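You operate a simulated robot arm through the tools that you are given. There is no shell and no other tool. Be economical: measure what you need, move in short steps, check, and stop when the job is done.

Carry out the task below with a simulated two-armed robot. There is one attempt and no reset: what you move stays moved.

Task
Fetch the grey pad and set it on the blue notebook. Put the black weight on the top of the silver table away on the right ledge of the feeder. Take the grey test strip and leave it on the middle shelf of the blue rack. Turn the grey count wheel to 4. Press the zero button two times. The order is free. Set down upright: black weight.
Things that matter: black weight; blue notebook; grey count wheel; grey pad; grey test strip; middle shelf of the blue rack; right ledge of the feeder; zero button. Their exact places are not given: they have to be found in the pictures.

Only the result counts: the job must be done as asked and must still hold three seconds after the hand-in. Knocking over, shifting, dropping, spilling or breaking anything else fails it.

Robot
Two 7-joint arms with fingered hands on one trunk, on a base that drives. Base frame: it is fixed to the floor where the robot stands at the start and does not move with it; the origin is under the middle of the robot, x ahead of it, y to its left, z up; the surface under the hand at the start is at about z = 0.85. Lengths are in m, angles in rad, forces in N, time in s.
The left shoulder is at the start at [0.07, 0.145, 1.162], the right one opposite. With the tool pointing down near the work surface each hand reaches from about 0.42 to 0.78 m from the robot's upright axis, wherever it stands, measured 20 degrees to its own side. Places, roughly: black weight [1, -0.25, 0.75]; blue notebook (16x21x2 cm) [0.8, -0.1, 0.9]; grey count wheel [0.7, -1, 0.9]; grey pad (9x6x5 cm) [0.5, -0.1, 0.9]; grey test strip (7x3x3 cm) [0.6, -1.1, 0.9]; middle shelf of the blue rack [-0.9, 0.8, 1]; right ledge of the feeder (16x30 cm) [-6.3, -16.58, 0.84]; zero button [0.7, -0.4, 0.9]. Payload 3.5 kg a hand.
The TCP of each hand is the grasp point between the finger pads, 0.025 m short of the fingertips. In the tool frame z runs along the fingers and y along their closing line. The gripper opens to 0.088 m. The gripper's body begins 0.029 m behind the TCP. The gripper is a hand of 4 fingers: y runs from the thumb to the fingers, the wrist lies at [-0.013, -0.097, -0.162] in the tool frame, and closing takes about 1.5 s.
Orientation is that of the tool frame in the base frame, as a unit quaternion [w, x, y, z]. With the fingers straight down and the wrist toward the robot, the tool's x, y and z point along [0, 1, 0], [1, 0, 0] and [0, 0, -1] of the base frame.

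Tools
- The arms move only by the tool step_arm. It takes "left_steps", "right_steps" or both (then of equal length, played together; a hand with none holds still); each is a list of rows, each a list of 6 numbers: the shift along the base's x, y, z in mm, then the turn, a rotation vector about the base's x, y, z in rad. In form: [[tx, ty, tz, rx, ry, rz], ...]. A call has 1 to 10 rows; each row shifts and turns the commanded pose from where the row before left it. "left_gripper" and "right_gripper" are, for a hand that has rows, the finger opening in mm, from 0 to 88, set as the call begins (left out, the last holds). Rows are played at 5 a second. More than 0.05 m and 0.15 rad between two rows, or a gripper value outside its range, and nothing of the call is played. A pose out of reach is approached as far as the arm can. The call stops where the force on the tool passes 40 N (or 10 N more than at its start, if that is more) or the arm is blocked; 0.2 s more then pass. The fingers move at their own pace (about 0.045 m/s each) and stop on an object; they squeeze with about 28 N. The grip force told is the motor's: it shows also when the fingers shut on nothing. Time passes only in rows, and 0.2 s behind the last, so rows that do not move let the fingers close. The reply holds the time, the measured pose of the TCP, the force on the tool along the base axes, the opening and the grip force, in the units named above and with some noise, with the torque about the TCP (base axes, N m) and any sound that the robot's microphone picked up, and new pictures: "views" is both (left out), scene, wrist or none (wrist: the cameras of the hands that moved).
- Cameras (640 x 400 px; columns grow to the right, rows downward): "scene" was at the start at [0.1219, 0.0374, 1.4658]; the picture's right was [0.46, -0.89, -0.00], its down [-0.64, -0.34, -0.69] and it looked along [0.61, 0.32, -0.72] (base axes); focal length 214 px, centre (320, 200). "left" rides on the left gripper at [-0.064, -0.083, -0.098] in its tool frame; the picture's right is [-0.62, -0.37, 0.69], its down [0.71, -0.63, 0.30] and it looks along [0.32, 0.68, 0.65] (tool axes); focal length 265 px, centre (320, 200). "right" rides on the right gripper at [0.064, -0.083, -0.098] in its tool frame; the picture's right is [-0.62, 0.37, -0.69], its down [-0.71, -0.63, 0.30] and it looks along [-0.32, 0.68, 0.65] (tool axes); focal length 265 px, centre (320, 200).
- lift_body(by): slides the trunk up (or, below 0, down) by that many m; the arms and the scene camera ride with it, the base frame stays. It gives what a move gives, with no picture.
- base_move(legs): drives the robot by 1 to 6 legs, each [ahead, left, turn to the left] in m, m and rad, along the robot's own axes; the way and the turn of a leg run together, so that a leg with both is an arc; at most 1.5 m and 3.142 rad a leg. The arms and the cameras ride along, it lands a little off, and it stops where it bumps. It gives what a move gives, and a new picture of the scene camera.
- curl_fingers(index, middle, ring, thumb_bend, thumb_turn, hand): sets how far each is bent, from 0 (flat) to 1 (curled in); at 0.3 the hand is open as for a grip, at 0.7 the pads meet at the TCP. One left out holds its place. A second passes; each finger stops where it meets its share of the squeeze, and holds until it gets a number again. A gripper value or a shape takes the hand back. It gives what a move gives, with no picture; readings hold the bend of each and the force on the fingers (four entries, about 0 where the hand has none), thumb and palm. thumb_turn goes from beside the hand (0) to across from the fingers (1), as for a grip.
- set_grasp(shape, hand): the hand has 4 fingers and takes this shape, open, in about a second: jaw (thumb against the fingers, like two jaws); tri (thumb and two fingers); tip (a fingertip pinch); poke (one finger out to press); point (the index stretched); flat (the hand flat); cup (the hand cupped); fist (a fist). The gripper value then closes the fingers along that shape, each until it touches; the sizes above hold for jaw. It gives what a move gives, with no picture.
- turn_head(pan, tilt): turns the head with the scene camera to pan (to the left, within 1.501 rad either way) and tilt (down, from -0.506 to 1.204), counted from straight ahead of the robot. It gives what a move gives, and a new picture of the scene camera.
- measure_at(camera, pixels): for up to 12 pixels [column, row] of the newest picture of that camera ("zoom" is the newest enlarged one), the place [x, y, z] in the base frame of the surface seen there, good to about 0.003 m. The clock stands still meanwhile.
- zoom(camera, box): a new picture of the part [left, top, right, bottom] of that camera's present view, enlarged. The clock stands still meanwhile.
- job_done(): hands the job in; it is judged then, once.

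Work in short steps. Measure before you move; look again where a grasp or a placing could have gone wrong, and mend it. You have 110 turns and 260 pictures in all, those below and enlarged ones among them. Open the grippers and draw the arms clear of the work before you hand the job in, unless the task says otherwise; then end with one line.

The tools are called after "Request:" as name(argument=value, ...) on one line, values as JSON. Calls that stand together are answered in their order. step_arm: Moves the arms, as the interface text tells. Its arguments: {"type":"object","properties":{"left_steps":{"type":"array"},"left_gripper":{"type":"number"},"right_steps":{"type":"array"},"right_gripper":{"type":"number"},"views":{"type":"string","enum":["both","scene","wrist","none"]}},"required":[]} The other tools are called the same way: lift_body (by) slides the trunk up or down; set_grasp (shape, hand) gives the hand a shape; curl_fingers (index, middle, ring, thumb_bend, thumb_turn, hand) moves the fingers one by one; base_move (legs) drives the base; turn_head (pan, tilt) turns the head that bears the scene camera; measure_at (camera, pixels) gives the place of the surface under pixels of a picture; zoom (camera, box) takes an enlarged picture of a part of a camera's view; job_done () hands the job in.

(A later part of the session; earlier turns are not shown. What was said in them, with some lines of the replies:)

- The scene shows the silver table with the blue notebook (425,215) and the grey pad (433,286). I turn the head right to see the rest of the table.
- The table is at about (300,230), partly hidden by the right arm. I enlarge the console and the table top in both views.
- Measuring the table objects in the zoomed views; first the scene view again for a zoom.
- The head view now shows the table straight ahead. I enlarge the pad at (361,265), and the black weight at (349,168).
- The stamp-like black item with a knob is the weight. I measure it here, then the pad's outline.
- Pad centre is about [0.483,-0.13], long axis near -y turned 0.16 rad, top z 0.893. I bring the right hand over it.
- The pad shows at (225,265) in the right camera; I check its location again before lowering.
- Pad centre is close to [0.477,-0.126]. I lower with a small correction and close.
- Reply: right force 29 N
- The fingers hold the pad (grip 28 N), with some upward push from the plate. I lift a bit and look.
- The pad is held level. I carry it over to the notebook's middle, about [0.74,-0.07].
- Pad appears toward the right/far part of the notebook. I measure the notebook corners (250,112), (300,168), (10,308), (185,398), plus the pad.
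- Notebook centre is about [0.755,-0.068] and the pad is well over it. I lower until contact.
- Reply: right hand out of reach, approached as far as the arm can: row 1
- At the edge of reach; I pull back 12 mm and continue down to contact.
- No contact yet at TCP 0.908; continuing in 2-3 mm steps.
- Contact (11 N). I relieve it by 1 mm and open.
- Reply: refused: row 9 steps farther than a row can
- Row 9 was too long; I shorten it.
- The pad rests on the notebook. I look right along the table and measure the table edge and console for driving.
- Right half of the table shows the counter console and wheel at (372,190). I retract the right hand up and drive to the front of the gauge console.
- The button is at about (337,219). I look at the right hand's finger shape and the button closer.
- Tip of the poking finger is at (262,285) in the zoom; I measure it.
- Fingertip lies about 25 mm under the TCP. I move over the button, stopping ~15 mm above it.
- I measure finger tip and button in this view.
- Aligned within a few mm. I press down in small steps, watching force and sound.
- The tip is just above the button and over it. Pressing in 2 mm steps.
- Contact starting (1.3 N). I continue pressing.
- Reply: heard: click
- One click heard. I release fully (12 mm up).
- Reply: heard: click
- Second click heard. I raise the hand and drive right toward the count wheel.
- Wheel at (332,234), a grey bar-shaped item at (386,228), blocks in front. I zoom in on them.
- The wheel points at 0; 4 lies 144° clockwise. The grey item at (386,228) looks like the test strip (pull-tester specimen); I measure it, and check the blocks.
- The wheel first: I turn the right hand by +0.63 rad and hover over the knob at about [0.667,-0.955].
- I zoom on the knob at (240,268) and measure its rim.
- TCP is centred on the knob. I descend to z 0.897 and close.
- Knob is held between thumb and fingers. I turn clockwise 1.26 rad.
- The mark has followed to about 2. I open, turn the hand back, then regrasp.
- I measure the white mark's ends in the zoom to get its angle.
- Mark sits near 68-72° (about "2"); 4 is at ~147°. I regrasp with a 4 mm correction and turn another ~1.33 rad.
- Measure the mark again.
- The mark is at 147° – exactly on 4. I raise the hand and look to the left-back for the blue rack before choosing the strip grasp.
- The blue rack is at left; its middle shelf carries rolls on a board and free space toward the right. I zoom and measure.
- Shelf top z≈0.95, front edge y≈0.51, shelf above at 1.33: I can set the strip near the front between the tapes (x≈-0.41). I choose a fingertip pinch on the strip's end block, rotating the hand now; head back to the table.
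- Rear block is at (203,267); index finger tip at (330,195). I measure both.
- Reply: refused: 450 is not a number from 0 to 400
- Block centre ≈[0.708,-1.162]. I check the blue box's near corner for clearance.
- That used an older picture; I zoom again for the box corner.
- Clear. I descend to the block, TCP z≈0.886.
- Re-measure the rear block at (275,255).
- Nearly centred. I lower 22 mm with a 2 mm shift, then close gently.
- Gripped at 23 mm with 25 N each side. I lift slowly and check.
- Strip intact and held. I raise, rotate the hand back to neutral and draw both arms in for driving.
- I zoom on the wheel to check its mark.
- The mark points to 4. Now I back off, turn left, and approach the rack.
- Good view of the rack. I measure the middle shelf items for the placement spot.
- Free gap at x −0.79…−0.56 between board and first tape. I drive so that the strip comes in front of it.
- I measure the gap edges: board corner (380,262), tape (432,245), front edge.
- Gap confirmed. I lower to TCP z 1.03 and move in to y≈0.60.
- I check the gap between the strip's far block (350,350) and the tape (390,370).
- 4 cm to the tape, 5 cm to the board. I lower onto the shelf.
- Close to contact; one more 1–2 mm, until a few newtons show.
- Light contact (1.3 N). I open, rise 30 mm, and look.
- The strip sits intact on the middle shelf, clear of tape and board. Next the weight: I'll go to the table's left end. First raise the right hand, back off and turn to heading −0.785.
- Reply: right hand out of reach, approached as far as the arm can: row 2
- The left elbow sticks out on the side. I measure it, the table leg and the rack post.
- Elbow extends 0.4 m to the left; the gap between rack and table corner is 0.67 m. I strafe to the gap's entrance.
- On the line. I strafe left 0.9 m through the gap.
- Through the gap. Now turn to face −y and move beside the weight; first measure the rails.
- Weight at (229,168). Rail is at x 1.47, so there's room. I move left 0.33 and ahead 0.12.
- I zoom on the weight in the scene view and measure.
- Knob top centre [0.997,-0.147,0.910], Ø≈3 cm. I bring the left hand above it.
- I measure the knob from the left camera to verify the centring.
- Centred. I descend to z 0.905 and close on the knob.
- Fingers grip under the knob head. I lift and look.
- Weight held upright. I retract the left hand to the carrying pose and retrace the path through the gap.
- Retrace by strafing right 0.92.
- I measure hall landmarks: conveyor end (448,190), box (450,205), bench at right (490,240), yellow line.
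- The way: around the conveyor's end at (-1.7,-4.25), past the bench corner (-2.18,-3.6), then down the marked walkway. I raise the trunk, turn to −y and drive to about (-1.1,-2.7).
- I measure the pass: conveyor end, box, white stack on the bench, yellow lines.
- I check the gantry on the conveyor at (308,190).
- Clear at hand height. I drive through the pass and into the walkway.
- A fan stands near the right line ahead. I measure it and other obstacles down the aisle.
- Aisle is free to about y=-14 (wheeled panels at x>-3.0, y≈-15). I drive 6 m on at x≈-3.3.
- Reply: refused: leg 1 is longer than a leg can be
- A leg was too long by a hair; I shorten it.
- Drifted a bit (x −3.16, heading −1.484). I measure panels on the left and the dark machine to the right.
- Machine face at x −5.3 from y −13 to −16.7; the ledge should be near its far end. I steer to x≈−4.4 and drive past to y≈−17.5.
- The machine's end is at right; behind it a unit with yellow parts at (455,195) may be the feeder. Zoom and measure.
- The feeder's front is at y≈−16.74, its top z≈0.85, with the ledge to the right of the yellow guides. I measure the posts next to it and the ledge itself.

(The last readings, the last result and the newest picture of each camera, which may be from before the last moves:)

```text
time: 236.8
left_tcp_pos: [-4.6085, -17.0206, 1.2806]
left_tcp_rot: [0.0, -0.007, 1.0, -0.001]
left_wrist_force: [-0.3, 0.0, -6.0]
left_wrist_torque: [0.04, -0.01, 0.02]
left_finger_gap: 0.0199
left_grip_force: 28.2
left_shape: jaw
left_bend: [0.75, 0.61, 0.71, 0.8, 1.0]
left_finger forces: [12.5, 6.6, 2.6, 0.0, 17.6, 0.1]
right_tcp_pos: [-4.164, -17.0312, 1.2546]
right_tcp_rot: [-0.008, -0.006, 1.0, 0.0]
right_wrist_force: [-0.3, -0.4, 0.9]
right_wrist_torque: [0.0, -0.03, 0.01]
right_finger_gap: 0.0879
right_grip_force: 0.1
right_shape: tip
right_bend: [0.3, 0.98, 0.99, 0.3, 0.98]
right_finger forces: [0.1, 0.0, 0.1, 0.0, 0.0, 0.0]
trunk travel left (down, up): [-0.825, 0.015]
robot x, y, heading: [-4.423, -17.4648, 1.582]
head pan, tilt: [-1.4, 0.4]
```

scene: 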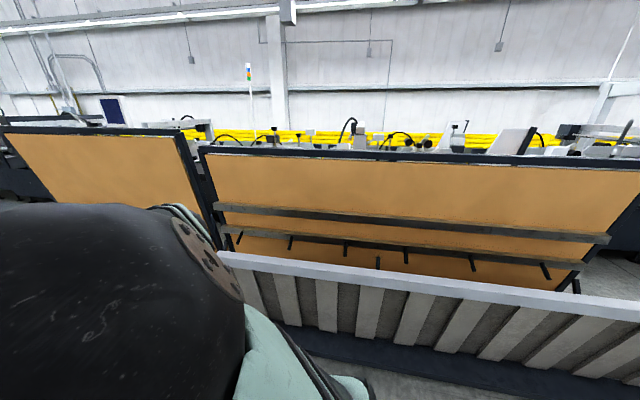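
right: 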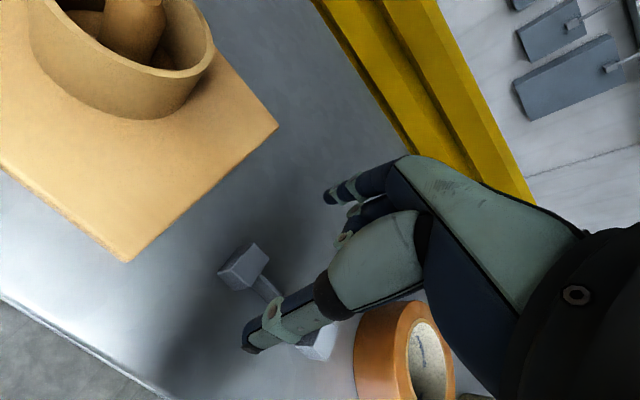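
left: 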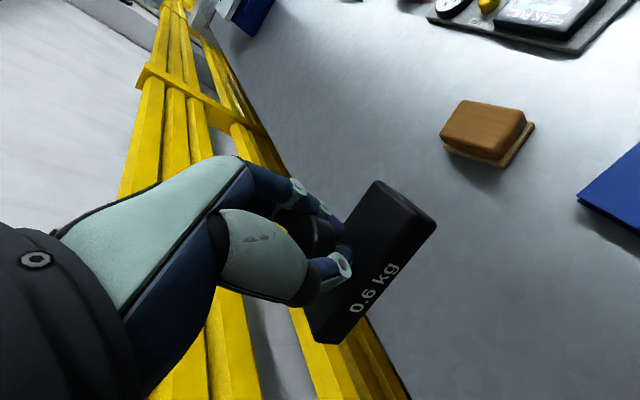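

Turned. I tuck the right hand inward by 0.1 m, then strafe left to the feeder.

Request:
step_arm(right_steps=[[-35, 0, 0, 0, 0, 0], [-35, 0, 0, 0, 0, 0], [-30, 0, 0, 0, 0, 0]], views="none")

Request:
base_move(legs=[[0.03, 0.86, -0.006], [0.03, 0.866, -0.005]])

Request:
turn_head(pan=0.1, tilt=0.75)

```text
time: 237.6
left_tcp_pos: [-4.6097, -17.0205, 1.2797]
left_tcp_rot: [0.0, -0.006, 1.0, -0.002]
left_wrist_force: [0.1, 0.1, -6.6]
left_wrist_torque: [0.0, -0.02, 0.01]
left_finger_gap: 0.0199
left_grip_force: 27.8
left_shape: jaw
left_bend: [0.75, 0.61, 0.71, 0.8, 1.0]
left_finger forces: [12.3, 6.6, 2.6, 0.1, 17.9, 0.1]
right_tcp_pos: [-4.2327, -16.9892, 1.2343]
right_tcp_rot: [-0.016, -0.003, 1.0, -0.001]
right_wrist_force: [0.3, 0.4, -0.2]
right_wrist_torque: [0.03, 0.02, -0.01]
right_finger_gap: 0.0878
right_grip_force: 0.1
right_shape: tip
right_bend: [0.3, 0.98, 0.99, 0.3, 0.98]
right_finger forces: [0.0, 0.0, 0.0, 0.0, 0.0, 0.1]
right hand out of reach, approached as far as the arm can: row 1, 2, 3
trunk travel left (down, up): [-0.825, 0.015]
robot x, y, heading: [-4.4246, -17.4667, 1.58]
head pan, tilt: [-1.4, 0.4]
```

```text
time: 246.3
left_tcp_pos: [-6.3321, -16.9656, 1.2807]
left_tcp_rot: [-0.001, 0.001, 1.0, -0.002]
left_wrist_force: [0.8, 0.0, -6.1]
left_wrist_torque: [0.0, -0.02, -0.01]
left_finger_gap: 0.0199
left_grip_force: 28.3
left_shape: jaw
left_bend: [0.75, 0.61, 0.71, 0.8, 1.0]
left_finger forces: [12.4, 6.6, 2.7, 0.0, 17.9, 0.0]
right_tcp_pos: [-5.9562, -16.9424, 1.2338]
right_tcp_rot: [-0.017, 0.004, 1.0, -0.001]
right_wrist_force: [-0.9, 0.0, -0.2]
right_wrist_torque: [0.01, 0.03, -0.02]
right_finger_gap: 0.0879
right_grip_force: 0.0
right_shape: tip
right_bend: [0.3, 0.98, 0.99, 0.3, 0.98]
right_finger forces: [0.1, 0.1, 0.0, 0.1, 0.0, 0.0]
trunk travel left (down, up): [-0.825, 0.015]
robot x, y, heading: [-6.1546, -17.415, 1.565]
head pan, tilt: [-1.4, 0.4]
```

scene: 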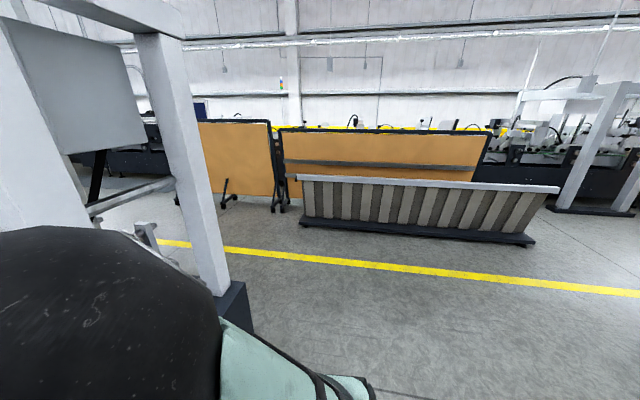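

```text
time: 247.9
left_tcp_pos: [-6.3326, -16.9666, 1.2817]
left_tcp_rot: [0.0, 0.002, 1.0, -0.001]
left_wrist_force: [0.2, -0.2, -6.2]
left_wrist_torque: [-0.01, -0.03, -0.04]
left_finger_gap: 0.0196
left_grip_force: 27.7
left_shape: jaw
left_bend: [0.75, 0.61, 0.71, 0.8, 1.0]
left_finger forces: [12.3, 6.8, 2.8, 0.0, 18.2, 0.0]
right_tcp_pos: [-5.9573, -16.9427, 1.2332]
right_tcp_rot: [-0.018, 0.005, 1.0, -0.001]
right_wrist_force: [0.1, 0.6, -0.3]
right_wrist_torque: [0.03, -0.01, -0.02]
right_finger_gap: 0.0879
right_grip_force: 0.0
right_shape: tip
right_bend: [0.3, 0.98, 0.99, 0.3, 0.98]
right_finger forces: [0.0, 0.0, 0.0, 0.0, 0.0, 0.1]
trunk travel left (down, up): [-0.825, 0.015]
robot x, y, heading: [-6.1514, -17.4143, 1.567]
head pan, tilt: [0.099, 0.75]
```

scene: 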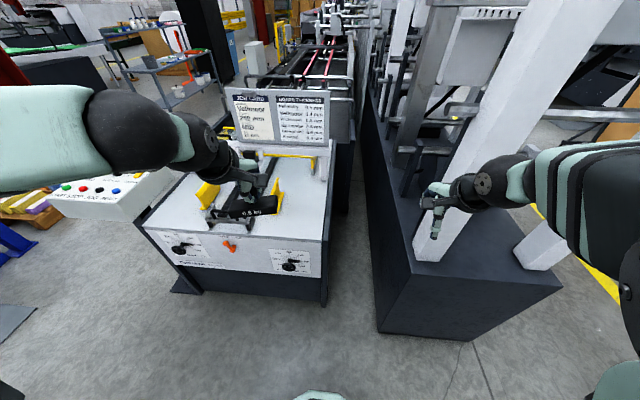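

The feeder is right ahead; its right ledge is at about (310,200). I zoom and measure its extent.

Request:
zoom(camera="scene", box=[200, 140, 360, 280])

Request:
measure_at(camera="zoom", pixels=[[350, 275], [480, 280], [500, 180], [430, 180], [430, 240], [345, 180], [460, 70], [400, 70], [320, 200], [335, 160], [510, 100], [420, 110]])

```text
2.86 times, centred on (280, 210) of scene
```

zoom: 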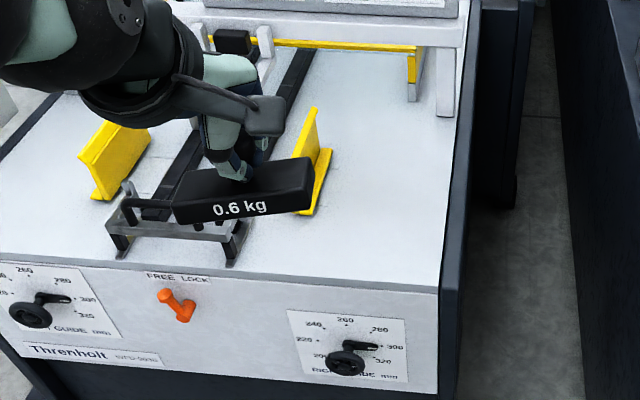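

```text
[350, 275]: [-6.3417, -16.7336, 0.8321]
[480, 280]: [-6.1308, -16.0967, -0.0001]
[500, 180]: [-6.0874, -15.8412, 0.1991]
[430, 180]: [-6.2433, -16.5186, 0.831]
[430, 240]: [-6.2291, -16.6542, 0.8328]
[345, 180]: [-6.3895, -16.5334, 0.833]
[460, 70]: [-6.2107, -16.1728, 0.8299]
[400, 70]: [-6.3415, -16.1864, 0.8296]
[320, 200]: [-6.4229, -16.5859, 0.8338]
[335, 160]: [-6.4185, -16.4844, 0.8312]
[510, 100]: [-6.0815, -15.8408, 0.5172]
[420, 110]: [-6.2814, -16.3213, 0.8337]
```

Ledge: x −6.39…−6.21, y −16.73…−16.43, z 0.832. I measure the post by the right hand before closing in.

Request:
measure_at(camera="scene", pixels=[[418, 245], [440, 255], [470, 150], [490, 150], [460, 215], [380, 260], [400, 150]])

```text
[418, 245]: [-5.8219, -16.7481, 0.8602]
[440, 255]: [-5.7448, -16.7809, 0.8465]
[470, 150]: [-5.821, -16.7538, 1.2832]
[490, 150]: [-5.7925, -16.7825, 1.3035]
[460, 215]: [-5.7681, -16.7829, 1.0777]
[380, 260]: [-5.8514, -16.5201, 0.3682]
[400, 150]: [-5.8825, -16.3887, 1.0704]
```

Post's near face is x −5.82; ~8 cm lateral clearance. I drive ahead 0.15 m.

Request:
base_move(legs=[[0.15, 0.03, 0]])

```text
time: 249.3
left_tcp_pos: [-6.3624, -16.8209, 1.282]
left_tcp_rot: [0.0, 0.002, 1.0, 0.001]
left_wrist_force: [-0.4, -0.3, -5.9]
left_wrist_torque: [0.01, -0.03, 0.01]
left_finger_gap: 0.0198
left_grip_force: 27.8
left_shape: jaw
left_bend: [0.75, 0.61, 0.71, 0.8, 1.0]
left_finger forces: [12.3, 6.7, 2.7, 0.0, 18.3, 0.0]
right_tcp_pos: [-5.9858, -16.7958, 1.2354]
right_tcp_rot: [-0.018, 0.004, 1.0, 0.001]
right_wrist_force: [-0.1, -0.4, 0.4]
right_wrist_torque: [0.02, -0.01, -0.02]
right_finger_gap: 0.0878
right_grip_force: 0.0
right_shape: tip
right_bend: [0.3, 0.98, 0.99, 0.3, 0.98]
right_finger forces: [0.0, 0.1, 0.0, 0.0, 0.1, 0.0]
trunk travel left (down, up): [-0.825, 0.015]
robot x, y, heading: [-6.1838, -17.2665, 1.572]
head pan, tilt: [0.099, 0.75]
```

scene: 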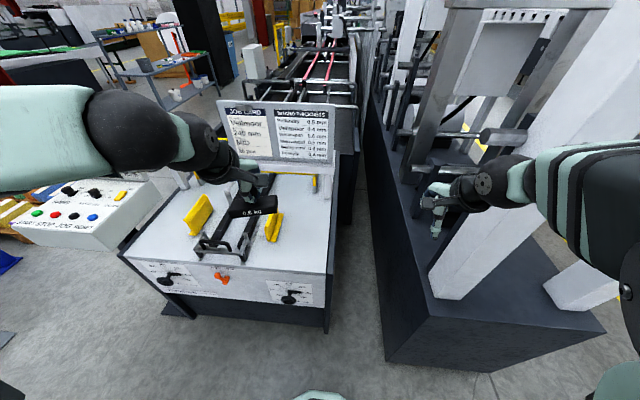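

I lower the trunk 0.1 m and bring the weight over the ledge centre (-6.30,-16.58).

Request:
lift_body(by=-0.1)

Request:
step_arm(left_steps=[[15, 20, 0, 0, 0, 0], [15, 40, 0, 0, 0, 0], [16, 40, 0, 0, 0, 0], [16, 40, -20, 0, 0, 0], [0, 40, -20, 0, 0, 0], [0, 40, -20, 0, 0, 0], [0, 20, -40, 0, 0, 0], [0, 0, -40, 0, 0, 0], [0, 0, -40, 0, 0, 0], [0, 0, 0, 0, 0, 0]])

```text
time: 250.7
left_tcp_pos: [-6.3625, -16.8166, 1.1816]
left_tcp_rot: [0.0, 0.003, 1.0, -0.002]
left_wrist_force: [-0.1, 0.2, -6.8]
left_wrist_torque: [-0.03, -0.01, 0.01]
left_finger_gap: 0.0197
left_grip_force: 27.8
left_shape: jaw
left_bend: [0.75, 0.61, 0.71, 0.8, 1.0]
left_finger forces: [12.3, 6.8, 2.9, 0.1, 18.5, 0.0]
right_tcp_pos: [-5.9875, -16.7929, 1.1338]
right_tcp_rot: [-0.017, 0.004, 1.0, 0.0]
right_wrist_force: [0.3, -0.7, -0.4]
right_wrist_torque: [0.01, 0.01, 0.01]
right_finger_gap: 0.0874
right_grip_force: 0.1
right_shape: tip
right_bend: [0.3, 0.98, 0.99, 0.3, 0.98]
right_finger forces: [0.1, 0.1, 0.0, 0.1, 0.0, 0.0]
trunk travel left (down, up): [-0.725, 0.115]
robot x, y, heading: [-6.1835, -17.2659, 1.566]
head pan, tilt: [0.099, 0.75]
```

```text
time: 252.9
left_tcp_pos: [-6.2981, -16.5798, 0.9989]
left_tcp_rot: [0.0, 0.002, 1.0, -0.002]
left_wrist_force: [-0.4, 0.2, -6.6]
left_wrist_torque: [0.03, 0.01, 0.04]
left_finger_gap: 0.0194
left_grip_force: 27.9
left_shape: jaw
left_bend: [0.75, 0.61, 0.71, 0.8, 1.0]
left_finger forces: [10.9, 6.9, 3.5, 0.0, 20.2, 0.1]
right_tcp_pos: [-5.9852, -16.793, 1.1332]
right_tcp_rot: [-0.017, 0.004, 1.0, -0.001]
right_wrist_force: [-0.2, 0.1, -0.3]
right_wrist_torque: [0.05, 0.0, 0.01]
right_finger_gap: 0.0876
right_grip_force: 0.1
right_shape: tip
right_bend: [0.3, 0.98, 0.99, 0.3, 0.98]
right_finger forces: [0.1, 0.0, 0.1, 0.0, 0.1, 0.0]
trunk travel left (down, up): [-0.725, 0.115]
robot x, y, heading: [-6.1877, -17.265, 1.569]
head pan, tilt: [0.099, 0.75]
```

scene: 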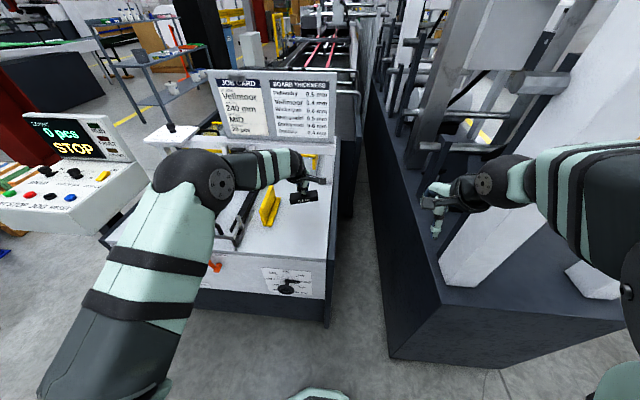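
left: 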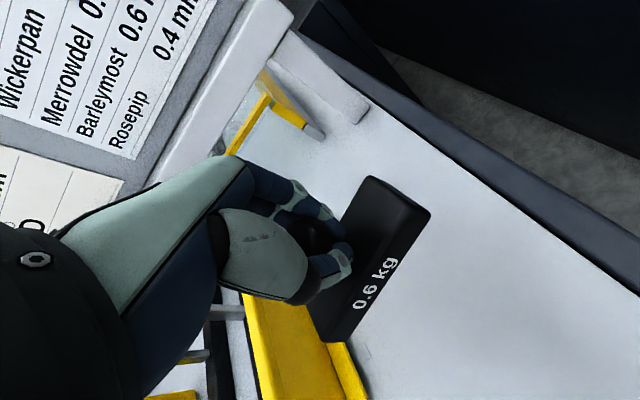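

I measure the weight's ends and the guide plate/ledge edge in the left view.

Request:
measure_at(camera="left", pixels=[[373, 182], [425, 215], [330, 338], [318, 325], [362, 385], [345, 345], [470, 175], [560, 260], [390, 330]])

```text
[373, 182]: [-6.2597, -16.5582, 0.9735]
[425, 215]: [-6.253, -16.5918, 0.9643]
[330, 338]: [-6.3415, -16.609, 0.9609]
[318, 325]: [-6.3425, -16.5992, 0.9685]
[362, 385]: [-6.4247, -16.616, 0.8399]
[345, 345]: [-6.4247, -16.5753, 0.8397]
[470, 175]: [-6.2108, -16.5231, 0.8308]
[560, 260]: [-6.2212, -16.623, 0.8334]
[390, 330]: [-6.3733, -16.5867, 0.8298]
```

Well centred between guide plate and edge. I lower: 100 mm, then small steps.

Request:
step_arm(left_steps=[[0, 0, -40, 0, 0, 0], [0, 0, -35, 0, 0, 0], [0, 0, -20, 0, 0, 0], [0, 0, -6, 0, 0, 0], [0, 0, -3, 0, 0, 0], [0, 0, 0, 0, 0, 0]], views="wrist")

```text
time: 254.3
left_tcp_pos: [-6.2982, -16.5768, 0.8968]
left_tcp_rot: [0.0, 0.002, 1.0, -0.002]
left_wrist_force: [-0.5, 0.7, -6.9]
left_wrist_torque: [0.02, -0.03, 0.02]
left_finger_gap: 0.0194
left_grip_force: 28.1
left_shape: jaw
left_bend: [0.75, 0.61, 0.71, 0.8, 1.0]
left_finger forces: [10.5, 7.0, 3.7, 0.0, 19.0, 0.0]
right_tcp_pos: [-5.9865, -16.7934, 1.1332]
right_tcp_rot: [-0.018, 0.003, 1.0, -0.001]
right_wrist_force: [-0.2, 0.7, 0.1]
right_wrist_torque: [-0.03, -0.03, -0.01]
right_finger_gap: 0.0879
right_grip_force: 0.0
right_shape: tip
right_bend: [0.3, 0.98, 0.99, 0.3, 0.98]
right_finger forces: [0.1, 0.1, 0.1, 0.0, 0.0, 0.0]
trunk travel left (down, up): [-0.725, 0.115]
robot x, y, heading: [-6.1858, -17.2665, 1.563]
head pan, tilt: [0.099, 0.75]
```

left: 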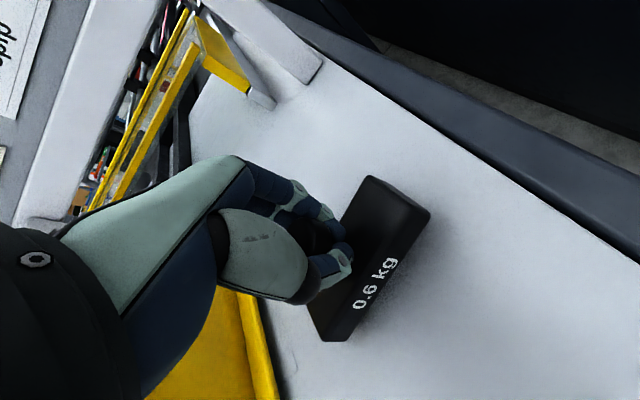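

Still hanging (−6.9 N). I go down in 2 mm steps.

Request:
step_arm(left_steps=[[0, 0, -2, 0, 0, 0], [0, 0, -2, 0, 0, 0], [0, 0, -2, 0, 0, 0], [0, 0, 0, 0, 0, 0]], views="none")

```text
time: 255.3
left_tcp_pos: [-6.3004, -16.5779, 0.89]
left_tcp_rot: [0.0, 0.002, 1.0, -0.001]
left_wrist_force: [0.8, -0.1, -5.7]
left_wrist_torque: [-0.03, -0.03, 0.01]
left_finger_gap: 0.0192
left_grip_force: 27.8
left_shape: jaw
left_bend: [0.75, 0.61, 0.71, 0.8, 1.0]
left_finger forces: [10.4, 6.9, 3.7, 0.0, 18.8, 0.1]
right_tcp_pos: [-5.9859, -16.7933, 1.1333]
right_tcp_rot: [-0.018, 0.004, 1.0, 0.0]
right_wrist_force: [0.0, 0.7, -0.5]
right_wrist_torque: [-0.03, 0.02, -0.01]
right_finger_gap: 0.0876
right_grip_force: 0.0
right_shape: tip
right_bend: [0.3, 0.98, 0.99, 0.3, 0.98]
right_finger forces: [0.0, 0.1, 0.1, 0.1, 0.1, 0.0]
trunk travel left (down, up): [-0.725, 0.115]
robot x, y, heading: [-6.1853, -17.2679, 1.568]
head pan, tilt: [0.099, 0.75]
```

Request:
step_arm(left_steps=[[0, 0, -1.5, 0, 0, 0], [0, 0, -1.5, 0, 0, 0], [0, 0, 0, 0, 0, 0]], views="none")

```text
time: 256.1
left_tcp_pos: [-6.3012, -16.5779, 0.8868]
left_tcp_rot: [0.0, 0.002, 1.0, -0.002]
left_wrist_force: [-0.2, 0.1, -6.0]
left_wrist_torque: [0.04, 0.01, 0.0]
left_finger_gap: 0.0188
left_grip_force: 27.7
left_shape: jaw
left_bend: [0.75, 0.61, 0.71, 0.81, 1.0]
left_finger forces: [10.2, 6.7, 2.6, 0.0, 17.5, 0.1]
right_tcp_pos: [-5.9864, -16.7909, 1.1335]
right_tcp_rot: [-0.017, 0.005, 1.0, -0.002]
right_wrist_force: [0.2, 0.6, -0.6]
right_wrist_torque: [-0.02, 0.01, -0.03]
right_finger_gap: 0.0875
right_grip_force: 0.1
right_shape: tip
right_bend: [0.3, 0.98, 0.99, 0.3, 0.98]
right_finger forces: [0.0, 0.0, 0.1, 0.1, 0.0, 0.0]
trunk travel left (down, up): [-0.725, 0.115]
robot x, y, heading: [-6.1856, -17.2627, 1.569]
head pan, tilt: [0.099, 0.75]
```

Still ~−6 N; continue slowly.

Request:
step_arm(left_steps=[[0, 0, -1.5, 0, 0, 0], [0, 0, -1.5, 0, 0, 0], [0, 0, 0, 0, 0, 0]], views="wrist")

```text
time: 256.9
left_tcp_pos: [-6.2992, -16.5781, 0.8858]
left_tcp_rot: [0.0, 0.002, 1.0, -0.002]
left_wrist_force: [1.1, 0.1, -4.1]
left_wrist_torque: [0.04, 0.05, -0.02]
left_finger_gap: 0.0183
left_grip_force: 27.7
left_shape: jaw
left_bend: [0.75, 0.62, 0.71, 0.82, 1.0]
left_finger forces: [10.3, 6.9, 1.9, 0.0, 16.9, 0.1]
right_tcp_pos: [-5.9854, -16.7939, 1.1336]
right_tcp_rot: [-0.018, 0.005, 1.0, -0.001]
right_wrist_force: [-0.1, -0.1, 0.9]
right_wrist_torque: [0.0, 0.01, 0.03]
right_finger_gap: 0.0879
right_grip_force: 0.0
right_shape: tip
right_bend: [0.3, 0.98, 0.99, 0.3, 0.98]
right_finger forces: [0.0, 0.0, 0.0, 0.1, 0.0, 0.1]
trunk travel left (down, up): [-0.725, 0.115]
robot x, y, heading: [-6.1838, -17.2702, 1.567]
head pan, tilt: [0.099, 0.75]
```

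left: 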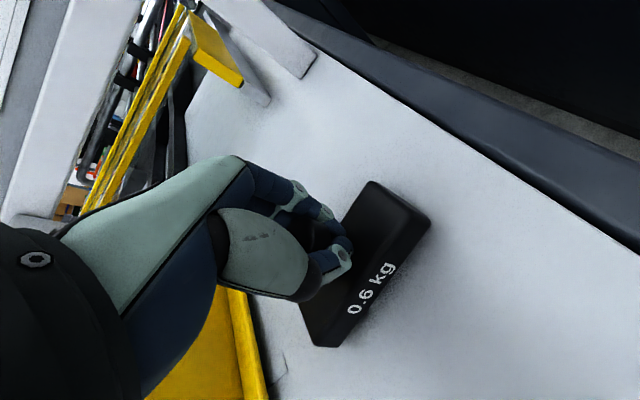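

Contact beginning (−4 N, weight shifted in the hand). Two more mm, then I open slowly.

Request:
step_arm(left_steps=[[0, 0, -2, 0, 0, 0], [0, 0, 0, 0, 0, 0]], views="none")

Request:
step_arm(left_steps=[[0, 0, 0, 0, 0, 0], [0, 0, 0, 0, 0, 0], [0, 0, 0, 0, 0, 0], [0, 0, 0, 0, 0, 0], [0, 0, 0, 0, 0, 0], [0, 0, 0, 0, 0, 0], [0, 0, 0, 0, 0, 0]], left_gripper=88, views="wrist")

```text
time: 257.5
left_tcp_pos: [-6.3005, -16.5784, 0.8835]
left_tcp_rot: [0.0, 0.002, 1.0, -0.001]
left_wrist_force: [1.3, 0.2, -2.8]
left_wrist_torque: [0.02, 0.08, -0.03]
left_finger_gap: 0.0178
left_grip_force: 28.2
left_shape: jaw
left_bend: [0.75, 0.73, 0.71, 0.84, 1.0]
left_finger forces: [5.8, 5.3, 2.1, 0.0, 15.3, 0.1]
right_tcp_pos: [-5.986, -16.7933, 1.1331]
right_tcp_rot: [-0.018, 0.005, 1.0, 0.0]
right_wrist_force: [-0.3, -0.2, 0.4]
right_wrist_torque: [0.03, 0.0, 0.03]
right_finger_gap: 0.0875
right_grip_force: 0.0
right_shape: tip
right_bend: [0.3, 0.98, 0.99, 0.3, 0.98]
right_finger forces: [0.1, 0.0, 0.0, 0.0, 0.0, 0.1]
trunk travel left (down, up): [-0.725, 0.115]
robot x, y, heading: [-6.1837, -17.2653, 1.568]
head pan, tilt: [0.099, 0.75]
```

```text
time: 259.1
left_tcp_pos: [-6.2997, -16.5797, 0.8825]
left_tcp_rot: [0.001, 0.002, 1.0, -0.001]
left_wrist_force: [0.4, 0.0, 0.4]
left_wrist_torque: [0.01, 0.02, 0.0]
left_finger_gap: 0.0876
left_grip_force: 0.1
left_shape: jaw
left_bend: [0.3, 0.3, 0.3, 0.3, 0.98]
left_finger forces: [0.0, 0.0, 0.0, 0.0, 0.0, 0.0]
right_tcp_pos: [-5.9855, -16.7932, 1.1343]
right_tcp_rot: [-0.017, 0.005, 1.0, 0.0]
right_wrist_force: [-0.1, 0.2, -0.2]
right_wrist_torque: [0.0, 0.01, 0.02]
right_finger_gap: 0.0875
right_grip_force: 0.0
right_shape: tip
right_bend: [0.3, 0.98, 0.99, 0.3, 0.98]
right_finger forces: [0.0, 0.0, 0.0, 0.0, 0.0, 0.0]
trunk travel left (down, up): [-0.725, 0.115]
robot x, y, heading: [-6.1848, -17.2687, 1.566]
head pan, tilt: [0.099, 0.75]
```

left: 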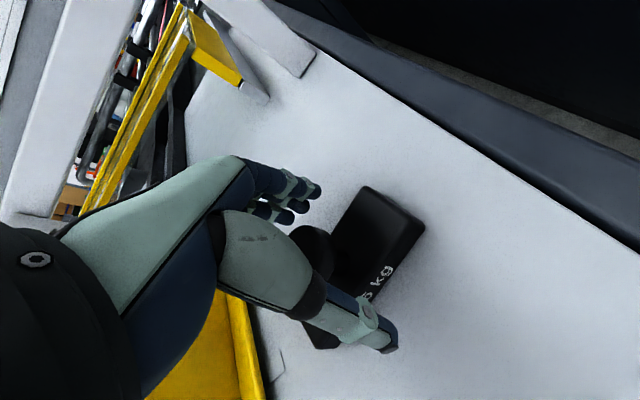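

Released and standing upright. I raise the hand straight up, draw it back, and check.

Request:
step_arm(left_steps=[[0, 0, 30, 0, 0, 0], [0, 0, 40, 0, 0, 0], [0, 0, 40, 0, 0, 0], [0, 0, 45, 0, 0, 0], [0, 0, 45, 0, 0, 0], [0, -40, 20, 0, 0, 0], [0, -45, 0, 0, 0, 0], [0, -45, 0, 0, 0, 0], [0, -45, 0, 0, 0, 0], [0, -40, 0, 0, 0, 0]], views="scene")

Request:
zoom(camera="scene", box=[240, 140, 360, 260])

```text
time: 261.3
left_tcp_pos: [-6.2997, -16.7959, 1.1061]
left_tcp_rot: [-0.001, 0.001, 1.0, 0.0]
left_wrist_force: [0.5, 0.2, 0.7]
left_wrist_torque: [0.04, 0.0, -0.01]
left_finger_gap: 0.0877
left_grip_force: 0.0
left_shape: jaw
left_bend: [0.3, 0.3, 0.3, 0.3, 0.98]
left_finger forces: [0.0, 0.0, 0.1, 0.0, 0.1, 0.0]
right_tcp_pos: [-5.9854, -16.7947, 1.1353]
right_tcp_rot: [-0.018, 0.005, 1.0, 0.001]
right_wrist_force: [-1.0, -0.8, -0.7]
right_wrist_torque: [0.08, 0.02, 0.01]
right_finger_gap: 0.0879
right_grip_force: 0.0
right_shape: tip
right_bend: [0.3, 0.98, 0.99, 0.3, 0.98]
right_finger forces: [0.0, 0.0, 0.1, 0.0, 0.0, 0.0]
trunk travel left (down, up): [-0.725, 0.115]
robot x, y, heading: [-6.1823, -17.2688, 1.567]
head pan, tilt: [0.099, 0.75]
```

scene: 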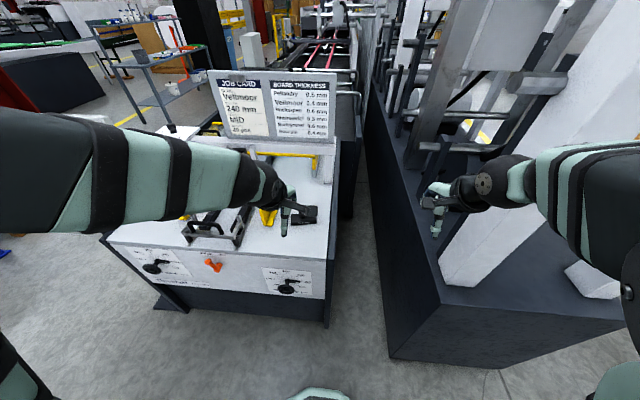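

```text
3.33 times, centred on (300, 200) of scene
```

zoom: 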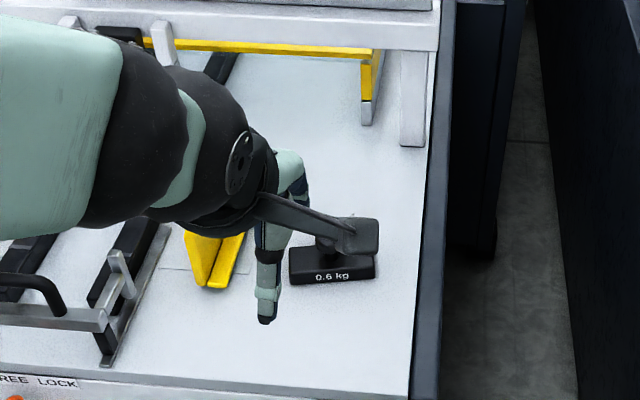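

The weight stands upright on the ledge. I back the robot off a little and take a last look.

Request:
base_move(legs=[[-0.15, 0, 0]])

Request:
zoom(camera="scene", box=[230, 120, 350, 240])

```text
time: 262.6
left_tcp_pos: [-6.2996, -16.9401, 1.104]
left_tcp_rot: [0.0, 0.002, 1.0, -0.003]
left_wrist_force: [-0.4, -0.5, -0.4]
left_wrist_torque: [-0.03, -0.03, -0.03]
left_finger_gap: 0.0878
left_grip_force: 0.0
left_shape: jaw
left_bend: [0.3, 0.3, 0.3, 0.3, 0.98]
left_finger forces: [0.0, 0.0, 0.1, 0.0, 0.0, 0.0]
right_tcp_pos: [-5.988, -16.9401, 1.132]
right_tcp_rot: [-0.017, 0.003, 1.0, -0.002]
right_wrist_force: [0.2, 0.8, -0.2]
right_wrist_torque: [-0.04, -0.02, -0.01]
right_finger_gap: 0.0879
right_grip_force: 0.1
right_shape: tip
right_bend: [0.3, 0.98, 0.99, 0.3, 0.98]
right_finger forces: [0.0, 0.1, 0.1, 0.0, 0.0, 0.0]
trunk travel left (down, up): [-0.725, 0.115]
robot x, y, heading: [-6.1843, -17.4179, 1.561]
head pan, tilt: [0.099, 0.75]
```

scene: 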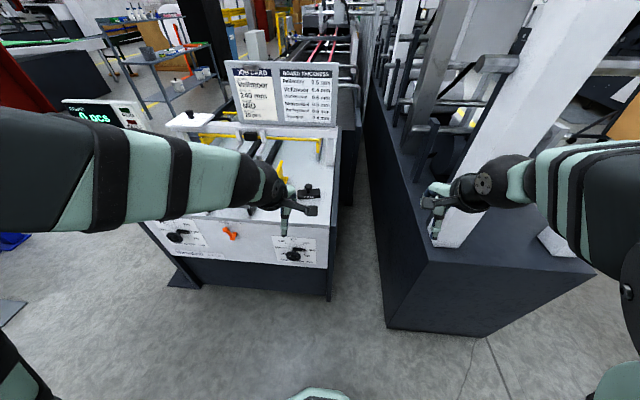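

```text
3.33 times, centred on (290, 180) of scene
```

zoom: 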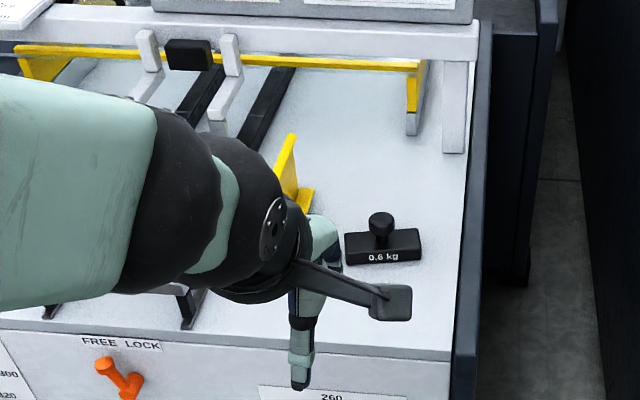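

The weight stands upright on the right ledge, both hands are open and clear. I hand in.

Request:
job_done()

```text
The job is handed in.
```

All five parts are done and handed in: the pad is on the blue notebook, the black weight stands upright on the feeder's right ledge, the test strip is on the rack's middle shelf, the count wheel reads 4, and the zero button was pressed twice (two clicks heard).
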